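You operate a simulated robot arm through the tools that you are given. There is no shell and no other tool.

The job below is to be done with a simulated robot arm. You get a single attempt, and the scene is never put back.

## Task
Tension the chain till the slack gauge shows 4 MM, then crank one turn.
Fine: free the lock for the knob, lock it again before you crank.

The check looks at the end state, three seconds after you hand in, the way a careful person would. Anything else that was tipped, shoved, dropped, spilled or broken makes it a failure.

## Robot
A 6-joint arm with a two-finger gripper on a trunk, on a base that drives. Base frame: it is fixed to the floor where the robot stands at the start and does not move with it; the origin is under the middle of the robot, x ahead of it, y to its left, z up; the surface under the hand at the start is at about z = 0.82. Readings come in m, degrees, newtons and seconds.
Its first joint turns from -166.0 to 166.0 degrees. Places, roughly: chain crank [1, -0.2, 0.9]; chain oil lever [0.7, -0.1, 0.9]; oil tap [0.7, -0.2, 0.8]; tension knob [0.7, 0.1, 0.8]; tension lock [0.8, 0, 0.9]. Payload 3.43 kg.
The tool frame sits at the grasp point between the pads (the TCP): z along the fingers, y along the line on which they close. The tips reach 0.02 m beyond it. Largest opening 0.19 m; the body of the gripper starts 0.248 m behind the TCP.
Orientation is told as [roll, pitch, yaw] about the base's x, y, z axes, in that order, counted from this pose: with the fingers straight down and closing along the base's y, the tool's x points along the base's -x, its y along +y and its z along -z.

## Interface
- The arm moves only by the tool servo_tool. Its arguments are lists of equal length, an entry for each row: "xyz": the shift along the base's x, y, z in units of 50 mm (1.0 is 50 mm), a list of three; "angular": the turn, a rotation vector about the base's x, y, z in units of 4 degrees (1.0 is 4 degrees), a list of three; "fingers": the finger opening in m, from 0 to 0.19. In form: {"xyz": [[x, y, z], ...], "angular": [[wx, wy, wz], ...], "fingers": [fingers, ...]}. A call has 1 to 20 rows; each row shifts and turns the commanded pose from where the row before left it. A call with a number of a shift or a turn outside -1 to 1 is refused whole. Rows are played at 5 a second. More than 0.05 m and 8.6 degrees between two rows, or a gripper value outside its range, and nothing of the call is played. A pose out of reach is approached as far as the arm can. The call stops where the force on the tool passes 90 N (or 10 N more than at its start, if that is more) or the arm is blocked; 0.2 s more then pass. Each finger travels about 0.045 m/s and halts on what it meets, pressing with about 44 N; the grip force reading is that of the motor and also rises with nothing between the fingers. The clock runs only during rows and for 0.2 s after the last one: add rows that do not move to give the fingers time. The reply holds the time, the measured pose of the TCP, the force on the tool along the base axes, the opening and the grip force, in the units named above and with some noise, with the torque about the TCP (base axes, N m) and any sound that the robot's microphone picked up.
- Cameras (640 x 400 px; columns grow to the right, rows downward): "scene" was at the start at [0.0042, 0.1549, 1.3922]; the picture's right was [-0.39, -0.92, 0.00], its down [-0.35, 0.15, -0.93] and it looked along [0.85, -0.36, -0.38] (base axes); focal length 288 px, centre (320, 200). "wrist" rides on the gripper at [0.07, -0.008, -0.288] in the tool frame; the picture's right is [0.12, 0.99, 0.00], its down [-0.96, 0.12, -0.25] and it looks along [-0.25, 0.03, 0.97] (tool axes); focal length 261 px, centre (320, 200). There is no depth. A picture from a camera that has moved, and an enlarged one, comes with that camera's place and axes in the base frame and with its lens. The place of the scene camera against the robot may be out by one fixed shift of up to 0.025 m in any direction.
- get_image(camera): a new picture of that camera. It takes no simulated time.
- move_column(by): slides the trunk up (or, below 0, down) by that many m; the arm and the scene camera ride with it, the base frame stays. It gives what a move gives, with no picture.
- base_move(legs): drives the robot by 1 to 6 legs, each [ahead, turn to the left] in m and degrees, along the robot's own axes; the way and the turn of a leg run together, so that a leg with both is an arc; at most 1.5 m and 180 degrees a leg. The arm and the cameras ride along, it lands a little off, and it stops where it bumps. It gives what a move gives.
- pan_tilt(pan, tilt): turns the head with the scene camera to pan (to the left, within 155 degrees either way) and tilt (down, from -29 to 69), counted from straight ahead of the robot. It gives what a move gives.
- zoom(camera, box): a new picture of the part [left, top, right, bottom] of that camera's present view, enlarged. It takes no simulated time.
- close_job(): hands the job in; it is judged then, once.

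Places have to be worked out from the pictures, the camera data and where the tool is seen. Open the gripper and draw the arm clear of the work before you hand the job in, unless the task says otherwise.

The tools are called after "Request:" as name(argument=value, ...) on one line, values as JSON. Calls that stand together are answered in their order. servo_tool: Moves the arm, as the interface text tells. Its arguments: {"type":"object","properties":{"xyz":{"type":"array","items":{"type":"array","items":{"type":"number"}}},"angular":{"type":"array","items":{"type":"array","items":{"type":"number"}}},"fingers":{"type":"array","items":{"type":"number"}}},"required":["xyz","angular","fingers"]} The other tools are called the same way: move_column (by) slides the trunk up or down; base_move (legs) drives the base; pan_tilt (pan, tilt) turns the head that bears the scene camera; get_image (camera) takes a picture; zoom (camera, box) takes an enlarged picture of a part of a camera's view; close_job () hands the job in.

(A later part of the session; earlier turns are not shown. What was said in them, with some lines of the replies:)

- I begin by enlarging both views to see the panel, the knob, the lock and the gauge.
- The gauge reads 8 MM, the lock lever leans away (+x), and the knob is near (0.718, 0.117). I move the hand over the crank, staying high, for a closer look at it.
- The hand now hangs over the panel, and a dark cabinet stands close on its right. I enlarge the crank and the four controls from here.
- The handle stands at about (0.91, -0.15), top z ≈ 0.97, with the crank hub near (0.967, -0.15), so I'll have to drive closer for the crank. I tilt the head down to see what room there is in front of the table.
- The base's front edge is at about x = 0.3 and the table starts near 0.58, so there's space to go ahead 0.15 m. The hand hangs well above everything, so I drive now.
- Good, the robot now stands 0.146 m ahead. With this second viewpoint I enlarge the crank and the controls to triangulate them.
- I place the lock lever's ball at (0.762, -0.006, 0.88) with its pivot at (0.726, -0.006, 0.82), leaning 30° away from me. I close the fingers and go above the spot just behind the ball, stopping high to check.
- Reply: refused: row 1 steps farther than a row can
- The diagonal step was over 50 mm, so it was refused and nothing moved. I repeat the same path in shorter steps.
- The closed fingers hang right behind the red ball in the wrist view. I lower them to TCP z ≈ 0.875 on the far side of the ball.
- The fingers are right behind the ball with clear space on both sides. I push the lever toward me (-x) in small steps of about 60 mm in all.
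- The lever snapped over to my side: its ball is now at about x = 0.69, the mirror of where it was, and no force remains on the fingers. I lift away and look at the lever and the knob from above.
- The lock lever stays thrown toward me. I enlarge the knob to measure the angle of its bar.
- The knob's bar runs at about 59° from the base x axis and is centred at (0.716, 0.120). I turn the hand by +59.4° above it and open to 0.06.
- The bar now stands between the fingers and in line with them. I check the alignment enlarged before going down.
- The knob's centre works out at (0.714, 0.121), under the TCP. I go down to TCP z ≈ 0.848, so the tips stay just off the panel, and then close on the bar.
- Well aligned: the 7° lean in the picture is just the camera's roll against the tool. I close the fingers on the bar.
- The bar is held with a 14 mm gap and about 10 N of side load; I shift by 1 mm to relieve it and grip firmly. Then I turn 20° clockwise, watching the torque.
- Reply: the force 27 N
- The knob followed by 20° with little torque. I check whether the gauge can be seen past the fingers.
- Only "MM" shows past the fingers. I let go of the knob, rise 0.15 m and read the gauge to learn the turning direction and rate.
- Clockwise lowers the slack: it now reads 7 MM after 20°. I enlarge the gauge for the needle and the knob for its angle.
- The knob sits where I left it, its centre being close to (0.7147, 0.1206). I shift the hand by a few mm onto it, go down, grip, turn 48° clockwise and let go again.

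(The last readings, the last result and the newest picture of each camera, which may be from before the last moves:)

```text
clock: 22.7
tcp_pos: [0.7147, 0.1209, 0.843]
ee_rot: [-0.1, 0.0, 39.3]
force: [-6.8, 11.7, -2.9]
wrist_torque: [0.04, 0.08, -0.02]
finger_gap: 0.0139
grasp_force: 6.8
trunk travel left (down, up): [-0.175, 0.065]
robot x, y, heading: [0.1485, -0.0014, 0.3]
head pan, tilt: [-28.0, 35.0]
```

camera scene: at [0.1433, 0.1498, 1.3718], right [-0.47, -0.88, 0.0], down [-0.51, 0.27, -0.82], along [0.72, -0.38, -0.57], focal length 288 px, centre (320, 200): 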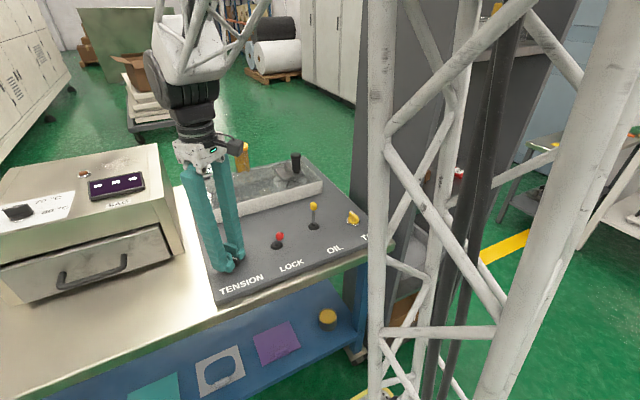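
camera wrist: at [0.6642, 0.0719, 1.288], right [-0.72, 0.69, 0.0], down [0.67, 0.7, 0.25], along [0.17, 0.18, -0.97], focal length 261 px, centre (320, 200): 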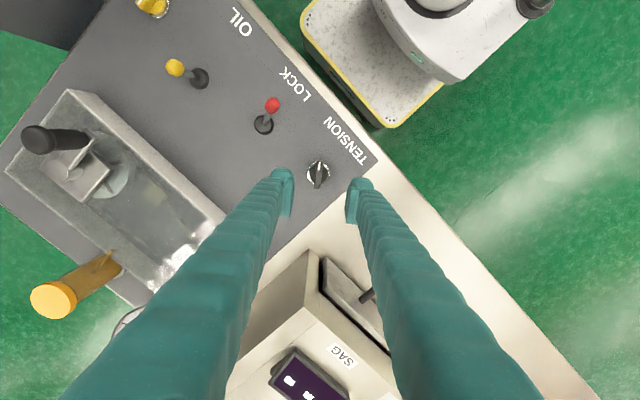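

The bar is held again. I turn 48° clockwise, then read the forces.

Request:
servo_tool(xyz=[[0, 0, 0.06], [0, 0, 0], [0, 0, 0], [0, 0, 0], [0, 0, 0], [0, 0, 0], [0, 0, 0], [0, 0, 0], [0, 0, 0], [0, 0, 0], [0, 0, 0], [0, 0, 0], [0, 0, 0], [0, 0, 0]], angular=[[0, 0, 0], [0, 0, -1], [0, 0, -1], [0, 0, -1], [0, 0, -1], [0, 0, -1], [0, 0, -1], [0, 0, -1], [0, 0, -1], [0, 0, -1], [0, 0, -1], [0, 0, -1], [0, 0, -1], [0, 0, 0]], fingers=[0.004, 0.004, 0.004, 0.004, 0.004, 0.004, 0.004, 0.004, 0.004, 0.004, 0.004, 0.004, 0.004, 0.004])

Request:
zoom(camera="scene", box=[170, 130, 290, 290])

```text
clock: 25.7
tcp_pos: [0.7182, 0.1192, 0.8464]
ee_rot: [0.0, 0.0, -8.7]
force: [-1.2, 13.8, -1.7]
wrist_torque: [0.11, -0.02, -0.06]
finger_gap: 0.0113
grasp_force: 29.1
trunk travel left (down, up): [-0.175, 0.065]
robot x, y, heading: [0.1484, -0.0002, 0.2]
head pan, tilt: [-28.0, 35.0]
```

```text
2.50 times, centred on (230, 210) of scene
camera zoom: at [0.1428, 0.1509, 1.3718], right [-0.47, -0.88, 0.0], down [-0.51, 0.27, -0.82], along [0.72, -0.38, -0.57], focal length 720 px, centre (545, 175)
```

zoom: 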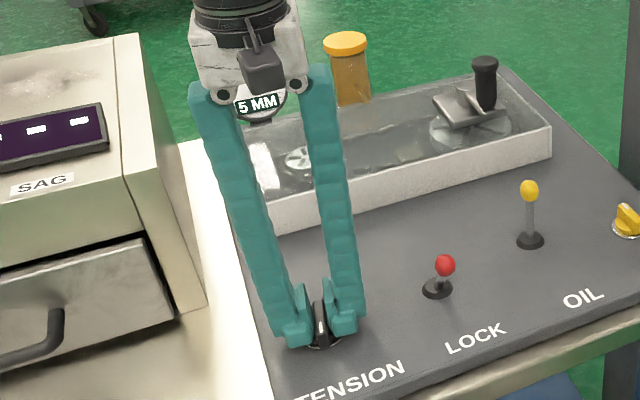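

The gauge can now be read between the fingers: 5 MM. I go on in 8° steps while watching it.

Request:
servo_tool(xyz=[[0, 0, 0], [0, 0, 0], [0, 0, 0]], angular=[[0, 0, -1], [0, 0, -1], [0, 0, 0]], fingers=[0.004, 0.004, 0.004])

Request:
zoom(camera="scene", box=[190, 140, 240, 190])

```text
clock: 26.5
tcp_pos: [0.7172, 0.1191, 0.8476]
ee_rot: [-0.1, 0.1, -16.7]
force: [3.4, 7.9, -8.8]
wrist_torque: [0.01, -0.24, -0.01]
finger_gap: 0.0111
grasp_force: 44.5
trunk travel left (down, up): [-0.175, 0.065]
robot x, y, heading: [0.1509, -0.0002, 0.2]
head pan, tilt: [-28.0, 35.0]
```

```text
8.00 times, centred on (215, 165) of scene
camera zoom: at [0.1431, 0.1508, 1.3717], right [-0.47, -0.88, 0.0], down [-0.51, 0.27, -0.82], along [0.72, -0.38, -0.57], focal length 2302 px, centre (1160, 480)
```

zoom: 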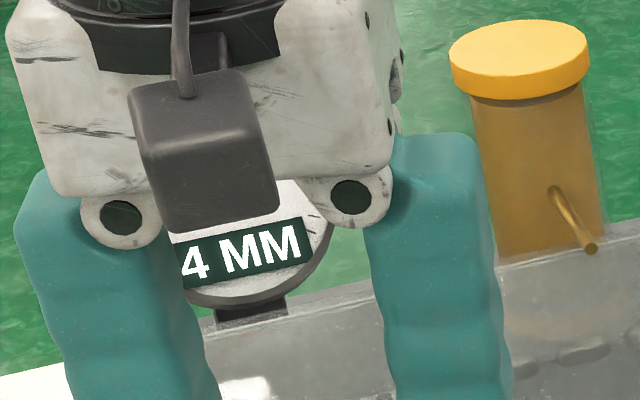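

It reads 4 MM after 76° in all. At roughly 20° per mm, 4° more should centre it, so I turn that, let go, rise and read the needle.

Request:
servo_tool(xyz=[[0, 0, 0], [0, 0, 0], [0, 0, 0], [0, 0, 0], [0, 0, 0], [0, 0, 0.8], [0, 0, 0.8], [0, 0, 0.8], [0, 0, 0.8], [0, 0, 0.8], [0, 0, 0]], angular=[[0, 0, -1], [0, 0, 0], [0, 0, 0], [0, 0, 0], [0, 0, 0], [0, 0, 0], [0, 0, 0], [0, 0, 0], [0, 0, 0], [0, 0, 0], [0, 0, 0]], fingers=[0.004, 0.004, 0.02, 0.04, 0.06, 0.06, 0.06, 0.06, 0.06, 0.06, 0.06])

Request:
get_image(camera="scene")

Request:
zoom(camera="scene", box=[190, 140, 240, 190])

Request:
get_image(camera="wrist")

```text
clock: 28.9
tcp_pos: [0.7156, 0.1166, 1.0488]
ee_rot: [0.0, 0.0, -20.7]
force: [0.0, -0.2, -0.1]
wrist_torque: [0.0, -0.03, -0.01]
finger_gap: 0.0601
grasp_force: 0.1
trunk travel left (down, up): [-0.175, 0.065]
robot x, y, heading: [0.1445, 0.0022, -0.1]
head pan, tilt: [-28.0, 35.0]
```

```text
taken
camera scene: at [0.1427, 0.1505, 1.3719], right [-0.47, -0.88, 0.0], down [-0.51, 0.27, -0.82], along [0.72, -0.38, -0.57], focal length 288 px, centre (320, 200)
```

scene: 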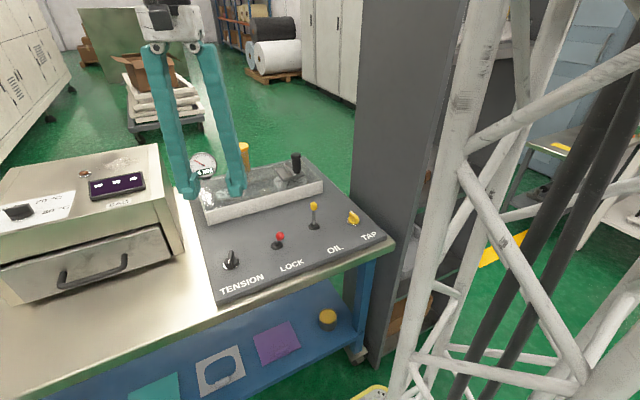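

```text
8.00 times, centred on (215, 165) of scene
camera zoom: at [0.1427, 0.1505, 1.3719], right [-0.47, -0.88, 0.0], down [-0.51, 0.27, -0.82], along [0.72, -0.38, -0.57], focal length 2302 px, centre (1160, 480)
```

zoom: 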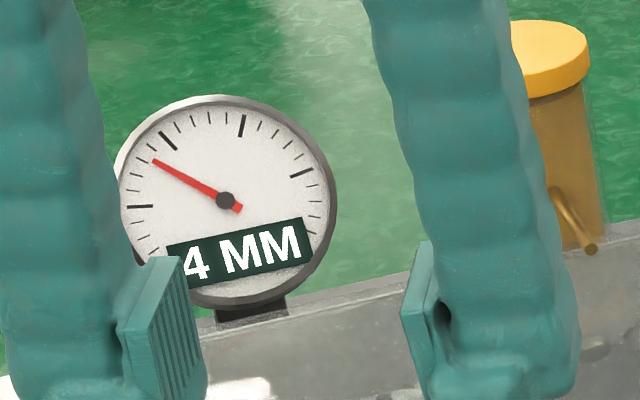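

```text
taken
camera wrist: at [0.6499, 0.133, 1.3362], right [0.24, 0.97, 0.0], down [0.94, -0.23, 0.25], along [0.24, -0.06, -0.97], focal length 261 px, centre (320, 200)
```

wrist: 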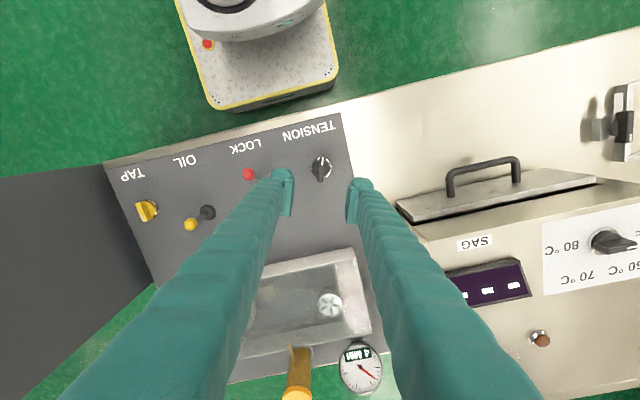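

The needle moved evenly, about 23° per mm, and stands centred for 4 MM, so the tension is set. Now I relock: I square the hand, close it and place it on my side of the lock lever, above the spot.

Request:
servo_tool(xyz=[[-0.28, -0.49, 0], [-0.28, -0.49, 0], [-0.28, -0.49, 0], [-0.28, -0.49, 0], [-0.28, -0.49, 0], [0, 0, 0], [0, 0, -0.8], [0, 0, -0.8], [0, 0, 0], [0, 0, 0]], angular=[[0, 0, 1], [0, 0, 1], [0, 0, 1], [0, 0, 1], [0, 0, 1], [0, 0, 0.17], [0, 0, 0], [0, 0, 0], [0, 0, 0], [0, 0, 0]], fingers=[0.04, 0.02, 0, 0, 0, 0, 0, 0, 0, 0])

Request:
get_image(camera="wrist")

Request:
get_image(camera="scene")

```text
clock: 31.1
tcp_pos: [0.6475, -0.0019, 0.9677]
ee_rot: [0.0, 0.1, 0.0]
force: [-0.5, -0.3, 0.9]
wrist_torque: [0.0, 0.03, 0.02]
finger_gap: 0.0
grasp_force: 34.0
trunk travel left (down, up): [-0.175, 0.065]
robot x, y, heading: [0.1482, 0.002, 0.2]
head pan, tilt: [-28.0, 35.0]
```

```text
taken
camera wrist: at [0.5789, -0.0114, 1.2557], right [-0.12, 0.99, 0.0], down [0.96, 0.12, 0.25], along [0.25, 0.03, -0.97], focal length 261 px, centre (320, 200)
```

wrist: 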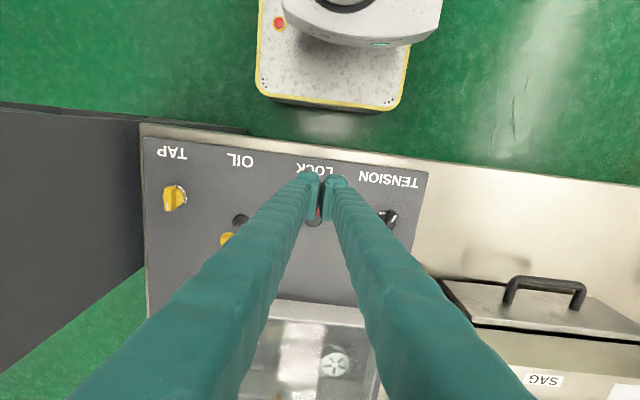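

```text
taken
camera scene: at [0.1427, 0.1504, 1.3719], right [-0.47, -0.88, 0.0], down [-0.51, 0.27, -0.82], along [0.72, -0.38, -0.57], focal length 288 px, centre (320, 200)
```

scene: 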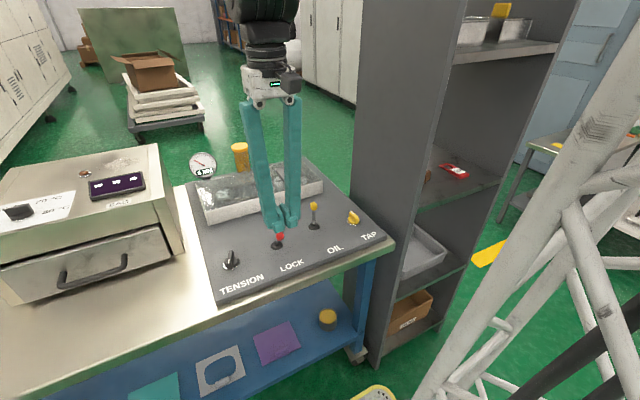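

The ball is at x ≈ 0.688, so its near edge is at 0.677, while the fingers' front is at 0.669. I back off 5 mm more and go down to z ≈ 0.872.

Request:
servo_tool(xyz=[[-0.1, -0.06, 0], [0, 0, -0.7], [0, 0, -0.7], [0, 0, -0.5], [0, 0, 0]], angular=[[0, 0, 0], [0, 0, 0], [0, 0, 0], [0, 0, 0], [0, 0, 0]], fingers=[0, 0, 0, 0, 0])

Request:
zoom(camera="scene", box=[220, 170, 340, 290])

Request:
zoom(camera="wrist", box=[260, 130, 400, 260])

```text
clock: 32.3
tcp_pos: [0.6411, -0.0051, 0.8742]
ee_rot: [-0.1, 0.0, 0.0]
force: [-0.1, 1.0, 0.2]
wrist_torque: [0.0, -0.04, -0.01]
finger_gap: 0.0
grasp_force: 33.8
trunk travel left (down, up): [-0.175, 0.065]
robot x, y, heading: [0.1469, -0.0011, 0.2]
head pan, tilt: [-28.0, 35.0]
```

```text
3.33 times, centred on (280, 230) of scene
camera zoom: at [0.1427, 0.1504, 1.3719], right [-0.47, -0.88, 0.0], down [-0.51, 0.27, -0.82], along [0.72, -0.38, -0.57], focal length 959 px, centre (453, 100)
```

zoom: 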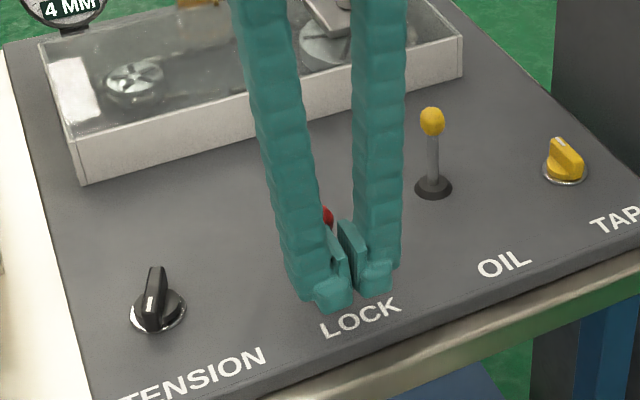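

```text
3.08 times, centred on (330, 195) of wrist
camera zoom: at [0.5733, -0.0147, 1.1617], right [-0.12, 0.99, 0.0], down [0.96, 0.12, 0.25], along [0.25, 0.03, -0.97], focal length 802 px, centre (289, 215)
```

zoom: 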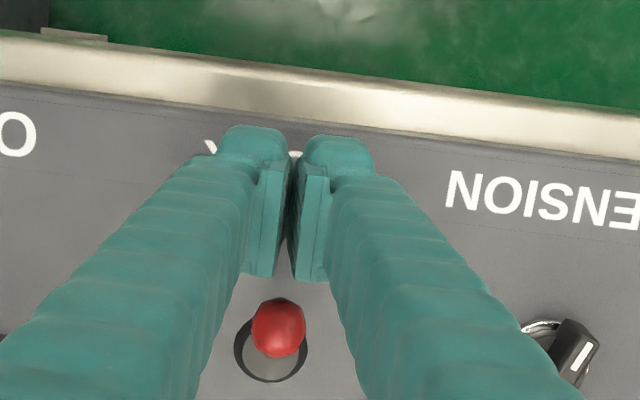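

The fingers stand on my side of the ball. I push the lever away (+x) in small steps to mirror the earlier throw.

Request:
servo_tool(xyz=[[0.2, 0, 0], [0.2, 0, 0], [0.2, 0, 0], [0.2, 0, 0], [0.2, 0, 0], [0.2, 0, 0], [0.2, 0, 0], [0, 0, 0]], angular=[[0, 0, 0], [0, 0, 0], [0, 0, 0], [0, 0, 0], [0, 0, 0], [0, 0, 0], [0, 0, 0], [0, 0, 0]], fingers=[0, 0, 0, 0, 0, 0, 0, 0])

Request:
zoom(camera="scene", box=[220, 170, 340, 290])

Request:
get_image(camera="wrist")

```text
clock: 34.1
tcp_pos: [0.713, -0.0063, 0.8746]
ee_rot: [0.0, 0.0, 0.0]
force: [1.5, -0.5, -0.5]
wrist_torque: [-0.02, -0.03, 0.0]
finger_gap: 0.0
grasp_force: 34.2
trunk travel left (down, up): [-0.175, 0.065]
robot x, y, heading: [0.1471, 0.0005, 0.2]
head pan, tilt: [-28.0, 35.0]
```

```text
3.33 times, centred on (280, 230) of scene
camera zoom: at [0.1427, 0.1504, 1.3719], right [-0.47, -0.88, 0.0], down [-0.51, 0.27, -0.82], along [0.72, -0.38, -0.57], focal length 959 px, centre (453, 100)
```

zoom: 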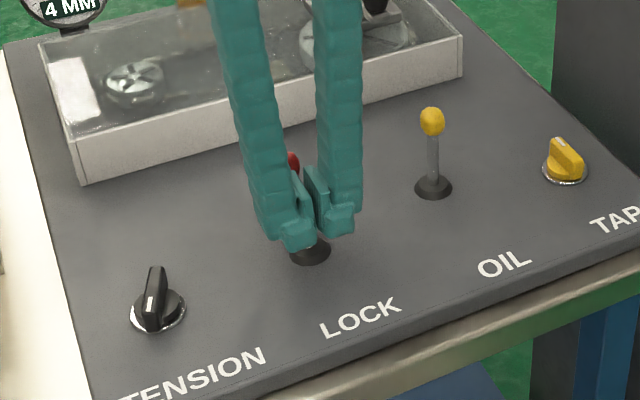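

```text
taken
camera wrist: at [0.6436, -0.0149, 1.1611], right [-0.12, 0.99, 0.0], down [0.96, 0.12, 0.25], along [0.25, 0.03, -0.97], focal length 261 px, centre (320, 200)
```

wrist: 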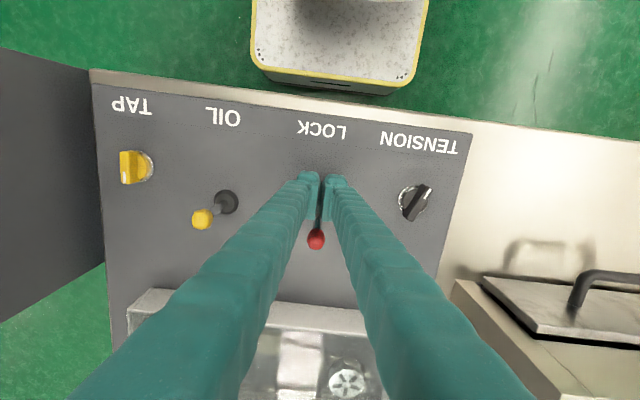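

The ball is back at x ≈ 0.764, the locked place, and the gauge still shows 4 MM. I rise, go over the crank handle with the hand opened to 0.09, and look.

Request:
servo_tool(xyz=[[0, 0, 0.95], [0, 0, 0.95], [0, 0, 0.95], [0, 0, 0.95], [0, 0, 0.7], [0.78, -0.58, 0], [0.78, -0.58, 0], [0.78, -0.58, 0], [0.78, -0.58, 0], [0.78, -0.58, 0], [0, 0, 0], [0, 0, 0]], angular=[[0, 0, 0], [0, 0, 0], [0, 0, 0], [0, 0, 0], [0, 0, 0], [0, 0, 0], [0, 0, 0], [0, 0, 0], [0, 0, 0], [0, 0, 0], [0, 0, 0], [0, 0, 0]], fingers=[0, 0, 0, 0, 0, 0.03, 0.05, 0.07, 0.09, 0.09, 0.09, 0.09])

Request:
get_image(camera="wrist")

Request:
get_image(camera="scene")

Request:
zoom(camera="scene", box=[180, 130, 400, 300])

```text
clock: 36.7
tcp_pos: [0.9074, -0.1507, 1.0984]
ee_rot: [0.0, 0.0, -0.1]
force: [0.7, -0.5, -0.7]
wrist_torque: [0.0, 0.01, -0.02]
finger_gap: 0.09
grasp_force: 0.0
trunk travel left (down, up): [-0.175, 0.065]
robot x, y, heading: [0.1496, -0.0001, -0.1]
head pan, tilt: [-28.0, 35.0]
```

```text
taken
camera wrist: at [0.8394, -0.1601, 1.3861], right [-0.12, 0.99, 0.0], down [0.96, 0.12, 0.25], along [0.25, 0.03, -0.97], focal length 261 px, centre (320, 200)
```

wrist: 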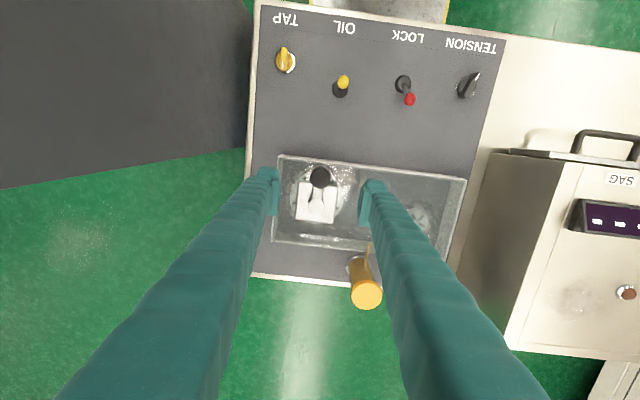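

```text
taken
camera scene: at [0.143, 0.1504, 1.3719], right [-0.47, -0.88, 0.0], down [-0.51, 0.27, -0.82], along [0.72, -0.38, -0.57], focal length 288 px, centre (320, 200)
```

scene: 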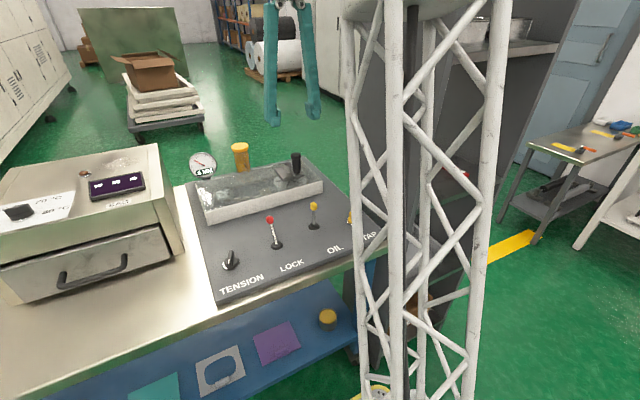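

```text
2.35 times, centred on (290, 215) of scene
camera zoom: at [0.143, 0.1504, 1.3719], right [-0.47, -0.88, 0.0], down [-0.51, 0.27, -0.82], along [0.72, -0.38, -0.57], focal length 677 px, centre (391, 165)
```

zoom: 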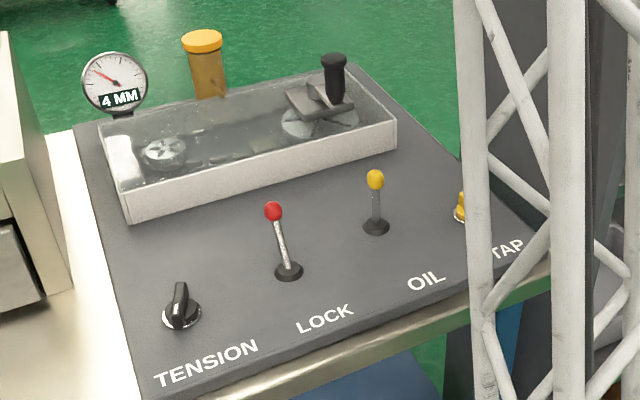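

The lock stands as it did at the start, and the gauge reads 4 MM. I enlarge the crank from above to refine its place and look for a direction mark.

Request:
zoom(camera="wrist", box=[260, 140, 400, 240])

Request:
zoom(camera="scene", box=[260, 140, 340, 210])

```text
4.00 times, centred on (330, 190) of wrist
camera zoom: at [0.8394, -0.1601, 1.3861], right [-0.12, 0.99, 0.0], down [0.96, 0.12, 0.25], along [0.25, 0.03, -0.97], focal length 1043 px, centre (280, 240)
```

zoom: 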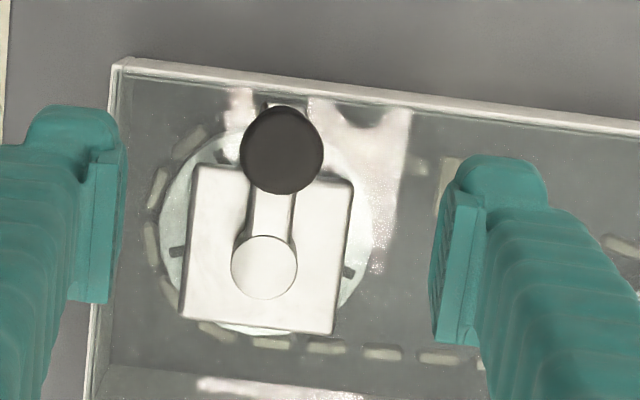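

```text
5.71 times, centred on (300, 175) of scene
camera zoom: at [0.143, 0.1504, 1.3719], right [-0.47, -0.88, 0.0], down [-0.51, 0.27, -0.82], along [0.72, -0.38, -0.57], focal length 1645 px, centre (434, 343)
```

zoom: 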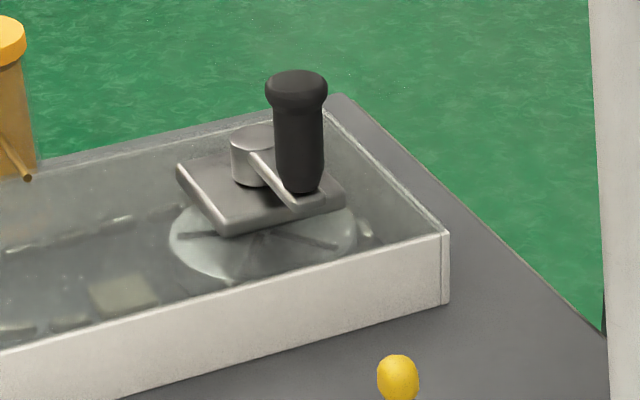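

The handle's axis is at (0.908, -0.151) and the hub at (0.975, -0.151), so the radius is 0.067 m; no direction mark shows. I go down to TCP z ≈ 0.955, which keeps the tips 2 cm above the hub, and grip the handle.

Request:
servo_tool(xyz=[[0.02, 0, -0.8], [0, 0, -0.8], [0, 0, -0.8], [0, 0, -0.46], [0, 0, 0], [0, 0, 0], [0, 0, 0], [0, 0, 0], [0, 0, 0], [0, 0, 0]], angular=[[0, 0, 0], [0, 0, 0], [0, 0, 0], [0, 0, 0], [0, 0, 0], [0, 0, 0], [0, 0, 0], [0, 0, 0], [0, 0, 0], [0, 0, 0]], fingers=[0.09, 0.09, 0.09, 0.09, 0.07, 0.05, 0.035, 0.025, 0.02, 0.02])

Request:
zoom(camera="wrist", box=[240, 120, 400, 240])

Request:
zoom(camera="scene", box=[180, 110, 360, 240])

```text
clock: 38.9
tcp_pos: [0.9084, -0.1521, 0.9553]
ee_rot: [0.0, 0.0, 0.1]
force: [-0.5, 0.5, -1.5]
wrist_torque: [-0.01, -0.01, 0.01]
finger_gap: 0.0246
grasp_force: 45.1
trunk travel left (down, up): [-0.175, 0.065]
robot x, y, heading: [0.1448, -0.0015, 0.3]
head pan, tilt: [-28.0, 35.0]
```

```text
3.33 times, centred on (320, 180) of wrist
camera zoom: at [0.84, -0.1597, 1.2425], right [-0.12, 0.99, 0.0], down [0.96, 0.12, 0.25], along [0.25, 0.03, -0.97], focal length 869 px, centre (320, 267)
```

zoom: 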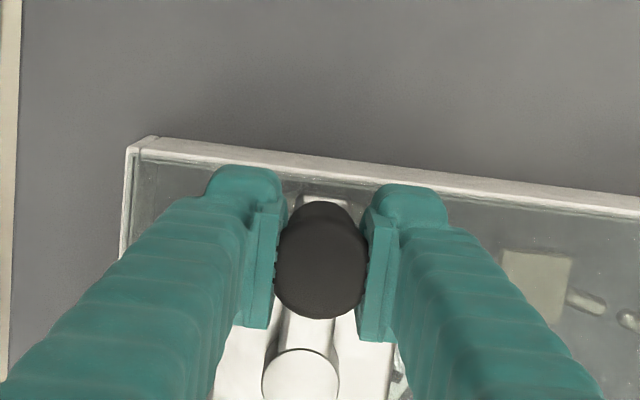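

```text
3.08 times, centred on (270, 175) of scene
camera zoom: at [0.1428, 0.1504, 1.3719], right [-0.47, -0.88, 0.0], down [-0.51, 0.27, -0.82], along [0.72, -0.38, -0.57], focal length 886 px, centre (474, 277)
```

zoom: 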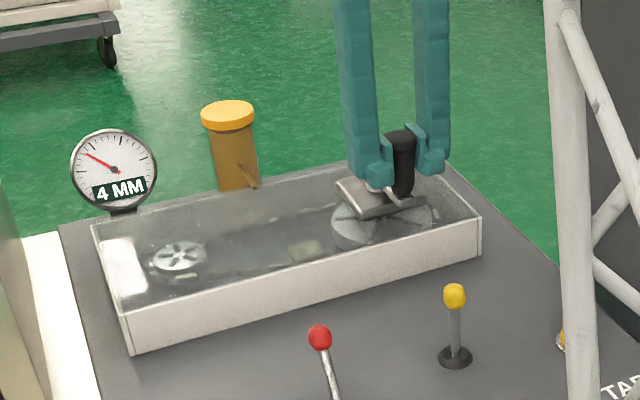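

The handle sits firmly between the pads (gap 24.6 mm). I try the first 30° clockwise as seen from above, starting toward +y.

Request:
servo_tool(xyz=[[0.0203, 0.2316, 0], [0.0602, 0.2247, 0], [0.0982, 0.2107, 0], [0, 0, 0]], angular=[[0, 0, 0], [0, 0, 0], [0, 0, 0], [0, 0, 0]], fingers=[0.02, 0.02, 0.02, 0.02])

Request:
zoom(camera="wrist", box=[240, 120, 400, 240])

Request:
zoom(camera="scene", box=[180, 110, 360, 240])

```text
clock: 39.9
tcp_pos: [0.9179, -0.117, 0.9547]
ee_rot: [0.0, -0.1, 0.0]
force: [13.1, -9.0, 5.3]
wrist_torque: [-0.08, -0.12, 0.03]
finger_gap: 0.0248
grasp_force: 45.6
trunk travel left (down, up): [-0.175, 0.065]
robot x, y, heading: [0.1473, 0.006, 0.2]
head pan, tilt: [-28.0, 35.0]
```

```text
3.33 times, centred on (320, 180) of wrist
camera zoom: at [0.849, -0.1261, 1.2424], right [-0.12, 0.99, 0.0], down [0.96, 0.12, 0.25], along [0.25, 0.03, -0.97], focal length 869 px, centre (320, 267)
```

zoom: 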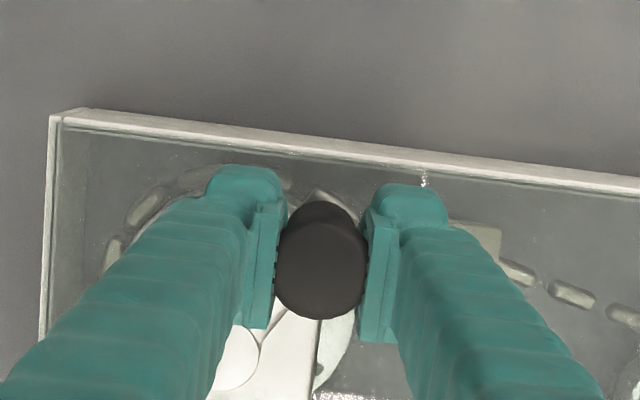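

```text
3.08 times, centred on (270, 175) of scene
camera zoom: at [0.1433, 0.15, 1.372], right [-0.47, -0.88, 0.0], down [-0.51, 0.27, -0.82], along [0.72, -0.38, -0.57], focal length 886 px, centre (474, 277)
```

zoom: 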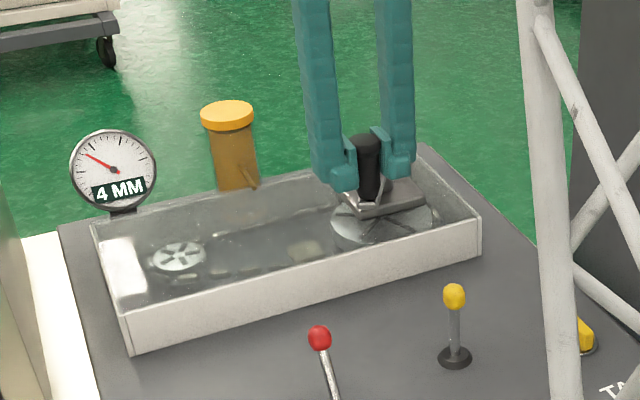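

The crank follows with about 15 N, mostly radial, and the gauge stays at 4 MM. Around the rest of the circle the fingers stay clear of the oil bottle, gauge and cabinet, so I continue from 150° to 0°.

Request:
servo_tool(xyz=[[0.1334, 0.1905, 0], [0.1644, 0.1644, 0], [0.1905, 0.1334, 0], [0.2107, 0.0982, 0], [0.2247, 0.0602, 0], [0.2316, 0.0203, 0], [0.2316, -0.0203, 0], [0.2247, -0.0602, 0], [0.2107, -0.0982, 0], [0, 0, 0]], angular=[[0, 0, 0], [0, 0, 0], [0, 0, 0], [0, 0, 0], [0, 0, 0], [0, 0, 0], [0, 0, 0], [0, 0, 0], [0, 0, 0], [0, 0, 0]], fingers=[0.02, 0.02, 0.02, 0.02, 0.02, 0.02, 0.02, 0.02, 0.02, 0.02])

Request:
zoom(camera="wrist", box=[240, 120, 400, 240])

Request:
zoom(camera="scene", box=[180, 110, 360, 240])

```text
clock: 42.1
tcp_pos: [1.0078, -0.0942, 0.9554]
ee_rot: [-0.1, -0.1, 0.0]
force: [-8.0, -11.8, -11.7]
wrist_torque: [-0.11, 0.16, 0.0]
finger_gap: 0.0247
grasp_force: 44.1
trunk travel left (down, up): [-0.175, 0.065]
robot x, y, heading: [0.1464, -0.001, -0.1]
head pan, tilt: [-28.0, 35.0]
```

```text
3.33 times, centred on (320, 180) of wrist
camera zoom: at [0.9392, -0.1048, 1.2426], right [-0.12, 0.99, 0.0], down [0.96, 0.12, 0.25], along [0.25, 0.03, -0.97], focal length 869 px, centre (320, 267)
```

zoom: 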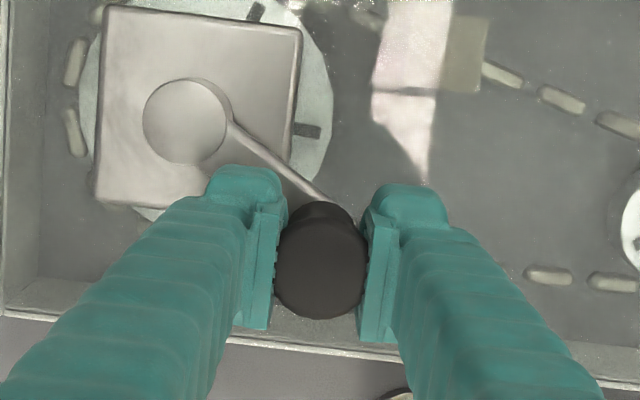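

```text
3.08 times, centred on (270, 175) of scene
camera zoom: at [0.143, 0.1497, 1.3719], right [-0.47, -0.88, 0.0], down [-0.51, 0.27, -0.82], along [0.72, -0.38, -0.57], focal length 886 px, centre (474, 277)
```

zoom: 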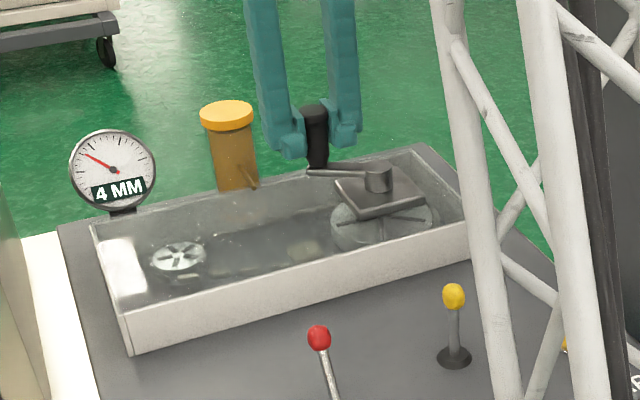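

The crank is at 60° and goes smoothly. I carry on through 0° to -90°.

Request:
servo_tool(xyz=[[0.1905, -0.1334, 0], [0.1644, -0.1644, 0], [0.1334, -0.1905, 0], [0.0982, -0.2107, 0], [0.0602, -0.2247, 0], [0.0203, -0.2316, 0], [-0.0203, -0.2316, 0], [-0.0602, -0.2247, 0], [-0.0982, -0.2107, 0], [-0.1334, -0.1905, 0], [-0.1644, -0.1644, 0], [-0.1905, -0.1334, 0], [0, 0, 0]], angular=[[0, 0, 0], [0, 0, 0], [0, 0, 0], [0, 0, 0], [0, 0, 0], [0, 0, 0], [0, 0, 0], [0, 0, 0], [0, 0, 0], [0, 0, 0], [0, 0, 0], [0, 0, 0], [0, 0, 0]], fingers=[0.02, 0.02, 0.02, 0.02, 0.02, 0.02, 0.02, 0.02, 0.02, 0.02, 0.02, 0.02, 0.02])

Request:
zoom(camera="wrist", box=[240, 120, 400, 240])

Request:
get_image(camera="scene")

```text
clock: 44.9
tcp_pos: [1.0074, -0.2068, 0.9563]
ee_rot: [0.0, 0.0, 0.1]
force: [-28.8, 51.4, -22.4]
wrist_torque: [0.28, 0.05, -0.13]
finger_gap: 0.0245
grasp_force: 45.3
trunk travel left (down, up): [-0.175, 0.065]
robot x, y, heading: [0.1513, 0.0004, 0.3]
head pan, tilt: [-28.0, 35.0]
```

```text
3.33 times, centred on (320, 180) of wrist
camera zoom: at [0.9398, -0.2159, 1.2428], right [-0.12, 0.99, 0.0], down [0.96, 0.12, 0.25], along [0.24, 0.03, -0.97], focal length 869 px, centre (320, 267)
```

zoom: 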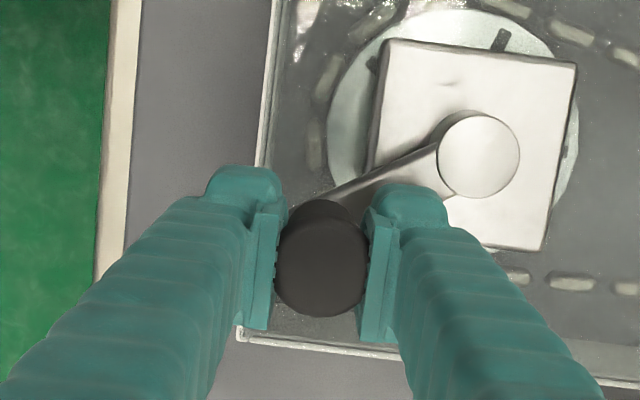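

```text
taken
camera scene: at [0.142, 0.1522, 1.3716], right [-0.46, -0.89, 0.0], down [-0.51, 0.26, -0.82], along [0.73, -0.38, -0.57], focal length 288 px, centre (320, 200)
```

scene: 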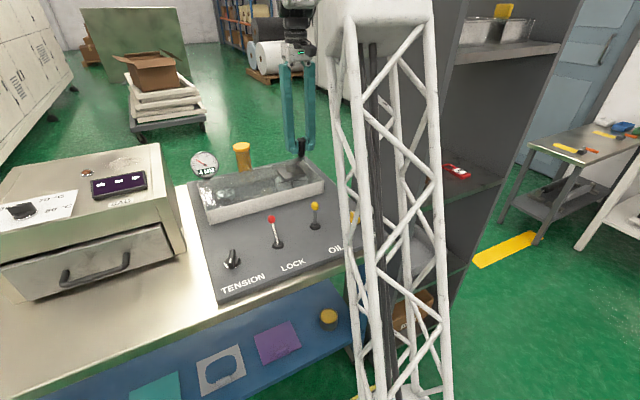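

At -60° there is about 59 N inward, so my circle is about 2 mm too wide. A fit to the measured points gives centre (0.974, -0.1505) and R = 0.0656. I correct to that circle and go on to -90°.

Request:
servo_tool(xyz=[[-0.032, 0.026, 0], [-0.2072, -0.0966, 0], [-0.221, -0.0592, 0], [-0.2278, -0.02, 0], [0, 0, 0]], angular=[[0, 0, 0], [0, 0, 0], [0, 0, 0], [0, 0, 0], [0, 0, 0]], fingers=[0.02, 0.02, 0.02, 0.02, 0.02])

Request:
get_image(camera="scene")

```text
clock: 46.1
tcp_pos: [0.975, -0.2162, 0.9553]
ee_rot: [0.0, 0.1, 0.0]
force: [0.7, 26.0, -11.2]
wrist_torque: [0.18, -0.26, -0.06]
finger_gap: 0.0244
grasp_force: 44.7
trunk travel left (down, up): [-0.175, 0.065]
robot x, y, heading: [0.1472, 0.0018, 0.1]
head pan, tilt: [-28.0, 35.0]
```

```text
taken
camera scene: at [0.1432, 0.1515, 1.3719], right [-0.47, -0.88, 0.0], down [-0.51, 0.27, -0.82], along [0.72, -0.38, -0.57], focal length 288 px, centre (320, 200)
```

scene: 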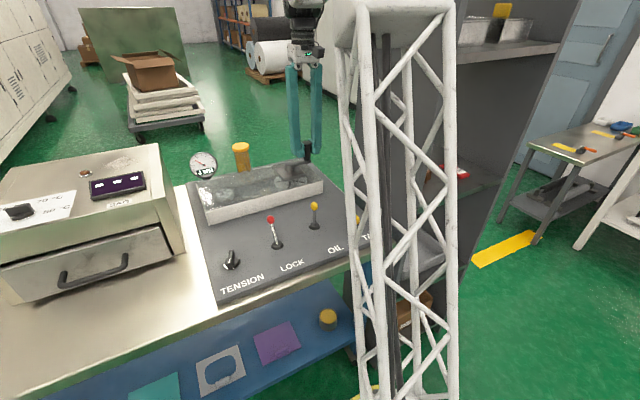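

The load fell to 26 N at -90°. I ease in another 1 mm and complete the last quarter, back to the start at 180°.

Request:
servo_tool(xyz=[[-0.2278, 0.036, 0], [-0.221, 0.0592, 0], [-0.2072, 0.0966, 0], [-0.1874, 0.1312, 0], [-0.1617, 0.1617, 0], [-0.1312, 0.1874, 0], [-0.0966, 0.2072, 0], [-0.0592, 0.221, 0], [-0.02, 0.2178, 0], [0, 0, 0]], angular=[[0, 0, 0], [0, 0, 0], [0, 0, 0], [0, 0, 0], [0, 0, 0], [0, 0, 0], [0, 0, 0], [0, 0, 0], [0, 0, 0], [0, 0, 0]], fingers=[0.02, 0.02, 0.02, 0.02, 0.02, 0.02, 0.02, 0.02, 0.02, 0.02])

Request:
zoom(camera="wrist", box=[240, 120, 400, 240])

Request:
zoom(camera="scene", box=[180, 110, 360, 240])

```text
clock: 48.3
tcp_pos: [0.9097, -0.1498, 0.9554]
ee_rot: [0.0, 0.0, 0.0]
force: [18.0, -0.8, -8.5]
wrist_torque: [-0.05, -0.21, -0.02]
finger_gap: 0.0245
grasp_force: 45.0
trunk travel left (down, up): [-0.175, 0.065]
robot x, y, heading: [0.1488, -0.0004, -0.1]
head pan, tilt: [-28.0, 35.0]
```

```text
3.33 times, centred on (320, 180) of wrist
camera zoom: at [0.8404, -0.1598, 1.2429], right [-0.12, 0.99, 0.0], down [0.96, 0.12, 0.25], along [0.25, 0.03, -0.97], focal length 869 px, centre (320, 267)
```

zoom: 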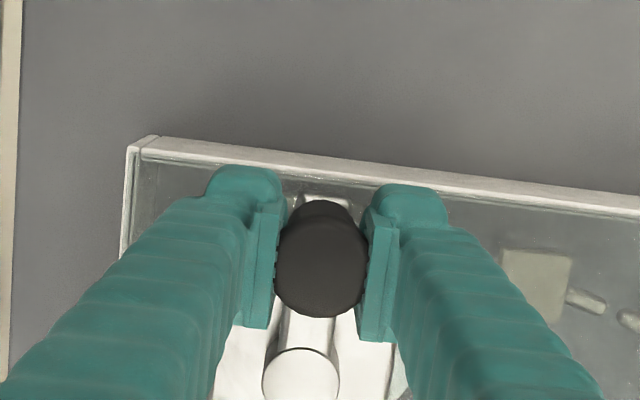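

```text
3.08 times, centred on (270, 175) of scene
camera zoom: at [0.1438, 0.1506, 1.3718], right [-0.47, -0.88, 0.0], down [-0.51, 0.27, -0.82], along [0.72, -0.38, -0.57], focal length 886 px, centre (474, 277)
```

zoom: 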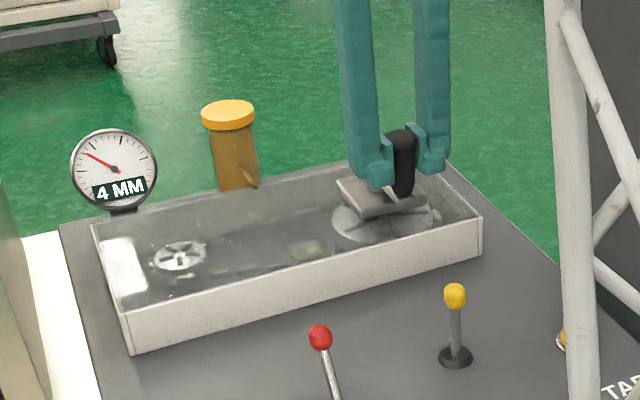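

The handle is back at its start after one full turn, and the gauge reads 4 MM. I relieve the small load, open evenly and rise straight up.

Request:
servo_tool(xyz=[[0.012, 0, 0], [0, 0, 0], [0, 0, 0], [0, 0, 0], [0, 0, 0], [0, 0, 0.6], [0, 0, 0.8], [0, 0, 0.8], [0, 0, 0.8], [0, 0, 0.8], [0, 0, 0]], angular=[[0, 0, 0], [0, 0, 0], [0, 0, 0], [0, 0, 0], [0, 0, 0], [0, 0, 0], [0, 0, 0], [0, 0, 0], [0, 0, 0], [0, 0, 0], [0, 0, 0]], fingers=[0.02, 0.035, 0.05, 0.07, 0.08, 0.08, 0.08, 0.08, 0.08, 0.08, 0.08])

Request:
get_image(camera="wrist")

Request:
zoom(camera="scene", box=[180, 130, 400, 300])

```text
clock: 50.7
tcp_pos: [0.9087, -0.1499, 1.1484]
ee_rot: [-0.1, 0.0, 0.0]
force: [0.2, 0.2, -0.3]
wrist_torque: [-0.01, -0.03, 0.03]
finger_gap: 0.08
grasp_force: 0.1
trunk travel left (down, up): [-0.175, 0.065]
robot x, y, heading: [0.1467, 0.0019, -0.1]
head pan, tilt: [-28.0, 35.0]
```

```text
taken
camera wrist: at [0.8408, -0.1585, 1.4347], right [-0.12, 0.99, 0.0], down [0.96, 0.12, 0.25], along [0.25, 0.03, -0.97], focal length 261 px, centre (320, 200)
```

wrist: 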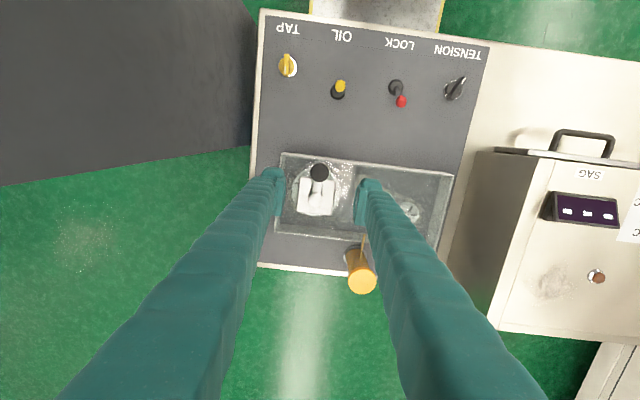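

```text
2.35 times, centred on (290, 215) of scene
camera zoom: at [0.1428, 0.1507, 1.3719], right [-0.47, -0.88, 0.0], down [-0.51, 0.27, -0.82], along [0.72, -0.38, -0.57], focal length 677 px, centre (391, 165)
```

zoom: 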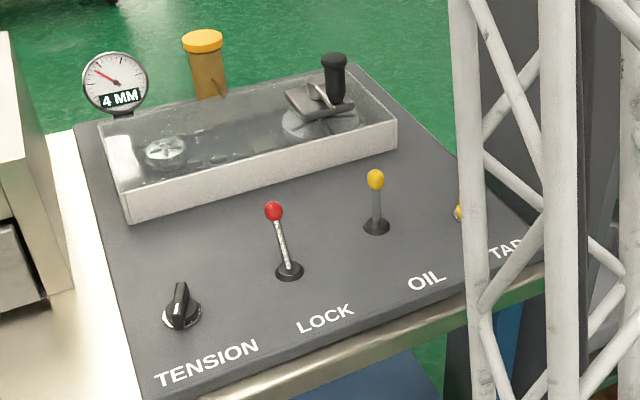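

All controls look right. I enlarge the crank once more to check it came fully back to its starting angle.

Request:
zoom(camera="wrist", box=[260, 140, 400, 240])

Request:
zoom(camera="scene", box=[180, 140, 240, 190])

```text
4.00 times, centred on (330, 190) of wrist
camera zoom: at [0.8408, -0.1585, 1.4347], right [-0.12, 0.99, 0.0], down [0.96, 0.12, 0.25], along [0.25, 0.03, -0.97], focal length 1043 px, centre (280, 240)
```

zoom: 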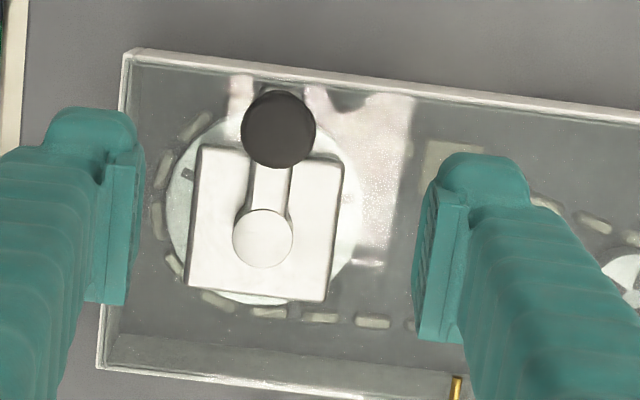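

```text
8.00 times, centred on (210, 165) of scene
camera zoom: at [0.1428, 0.1507, 1.3719], right [-0.47, -0.88, 0.0], down [-0.51, 0.27, -0.82], along [0.72, -0.38, -0.57], focal length 2302 px, centre (1200, 480)
```

zoom: 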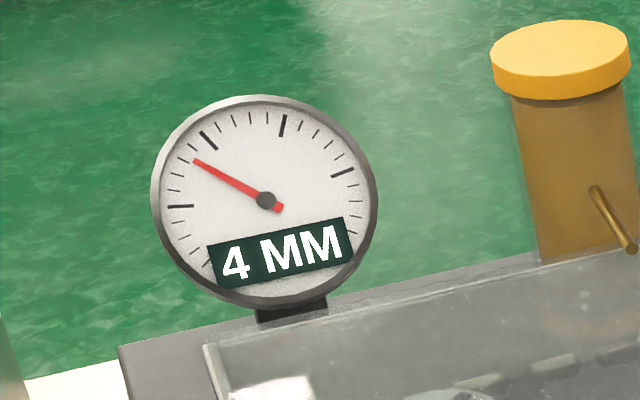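

The crank arm is back at its start angle, the gauge shows 4 MM and the lock is thrown. I draw the hand back clear of the work and take a final look.

Request:
servo_tool(xyz=[[0, 0, 0.8], [-0.8, 0.4, 0.4], [-0.8, 0.4, 0], [-0.8, 0.4, 0], [-0.8, 0.4, 0], [-0.8, 0.4, 0], [0, 0, 0]], angular=[[0, 0, 0], [0, 0, 0], [0, 0, 0], [0, 0, 0], [0, 0, 0], [0, 0, 0], [0, 0, 0]], fingers=[0.1, 0.12, 0.14, 0.16, 0.18, 0.19, 0.19])

Request:
get_image(camera="scene")

Request:
get_image(camera="wrist")

```text
clock: 52.3
tcp_pos: [0.7073, -0.0477, 1.204]
ee_rot: [0.0, 0.0, 0.1]
force: [0.1, -0.4, 0.7]
wrist_torque: [0.03, -0.04, 0.0]
finger_gap: 0.19
grasp_force: 0.1
trunk travel left (down, up): [-0.175, 0.065]
robot x, y, heading: [0.1454, 0.0008, 0.3]
head pan, tilt: [-28.0, 35.0]
```

```text
taken
camera scene: at [0.1424, 0.1508, 1.3719], right [-0.47, -0.88, 0.0], down [-0.51, 0.27, -0.82], along [0.72, -0.38, -0.57], focal length 288 px, centre (320, 200)
```

scene: 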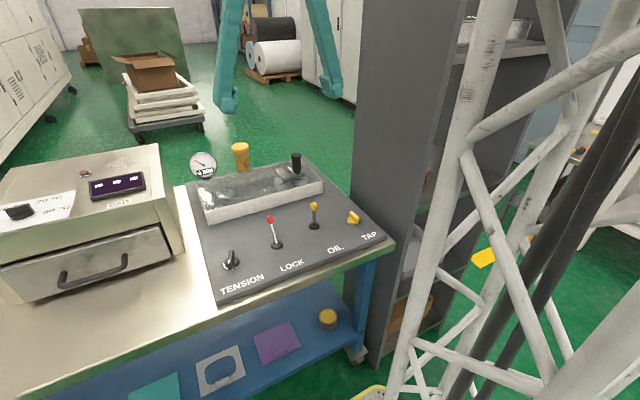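

```text
taken
camera wrist: at [0.6388, -0.0567, 1.4914], right [-0.12, 0.99, 0.0], down [0.96, 0.12, 0.25], along [0.25, 0.03, -0.97], focal length 261 px, centre (320, 200)
```

wrist: 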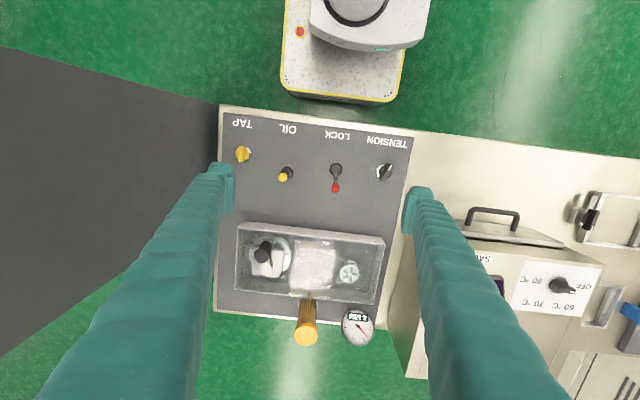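

The gauge's text looks unclear in this wrist view, so I enlarge it from both cameras before handing in.

Request:
zoom(camera="scene", box=[180, 140, 240, 190])

Request:
zoom(camera="wrist", box=[320, 295, 400, 355])

Request:
zoom(camera="wrist", box=[220, 110, 420, 290])

```text
8.00 times, centred on (210, 165) of scene
camera zoom: at [0.1424, 0.1508, 1.3719], right [-0.47, -0.88, 0.0], down [-0.51, 0.27, -0.82], along [0.72, -0.38, -0.57], focal length 2302 px, centre (1200, 480)
```

zoom: 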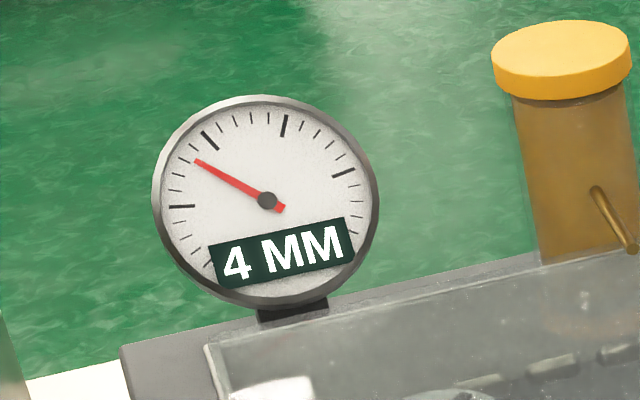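

```text
6.67 times, centred on (360, 325) of wrist
camera zoom: at [0.6388, -0.0567, 1.4914], right [-0.12, 0.99, 0.0], down [0.96, 0.12, 0.25], along [0.25, 0.03, -0.97], focal length 1738 px, centre (53, -633)
```

zoom: 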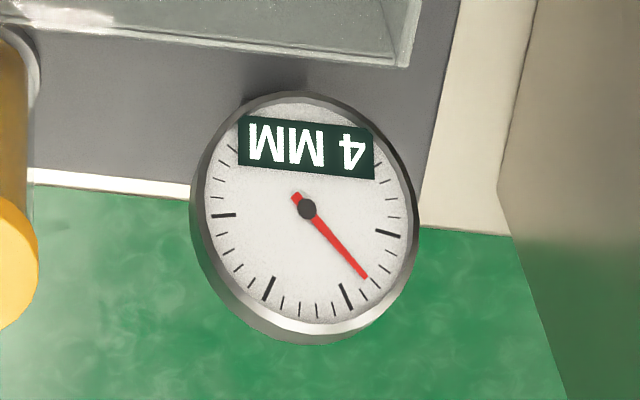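

```text
2.22 times, centred on (320, 200) of wrist
camera zoom: at [0.6388, -0.0567, 1.4914], right [-0.12, 0.99, 0.0], down [0.96, 0.12, 0.25], along [0.25, 0.03, -0.97], focal length 579 px, centre (320, 200)
```

zoom: 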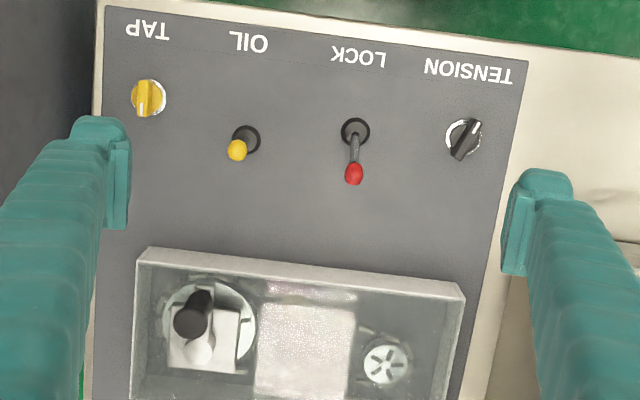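

Both views show 4 MM. The lock is back in its locked position, the crank has made one full turn, the oil lever and tap are untouched, and the open hand is clear of the work. I hand in the job.

Request:
close_job()

```text
The job is handed in.
```

The chain is tensioned to 4 MM on the slack gauge, the lock was closed again before cranking, and the crank has made one full turn. The job is handed in; I have no verdict from the check yet.

- **Tension:** I freed the lock, turned the knob about 80° clockwise from 8 MM down to 4 MM, and put the lock lever back to where it stood at the start. The gauge still read 4 MM in the last pictures, after the crank.
- **Crank:** I turned it clockwise as seen from above, because no direction was marked on it. The handle came back to its starting place. About two-thirds of the way round, the side load rose to about 59 N because my path was a couple of millimetres too wide, so I corrected it and finished the turn.
- **Surroundings:** The oil lever and tap were not touched, and nothing looked tipped or moved in the last pictures. I drove the robot about 0.15 m closer to the table to reach the crank and left it there. The hand is open and clear of the work.
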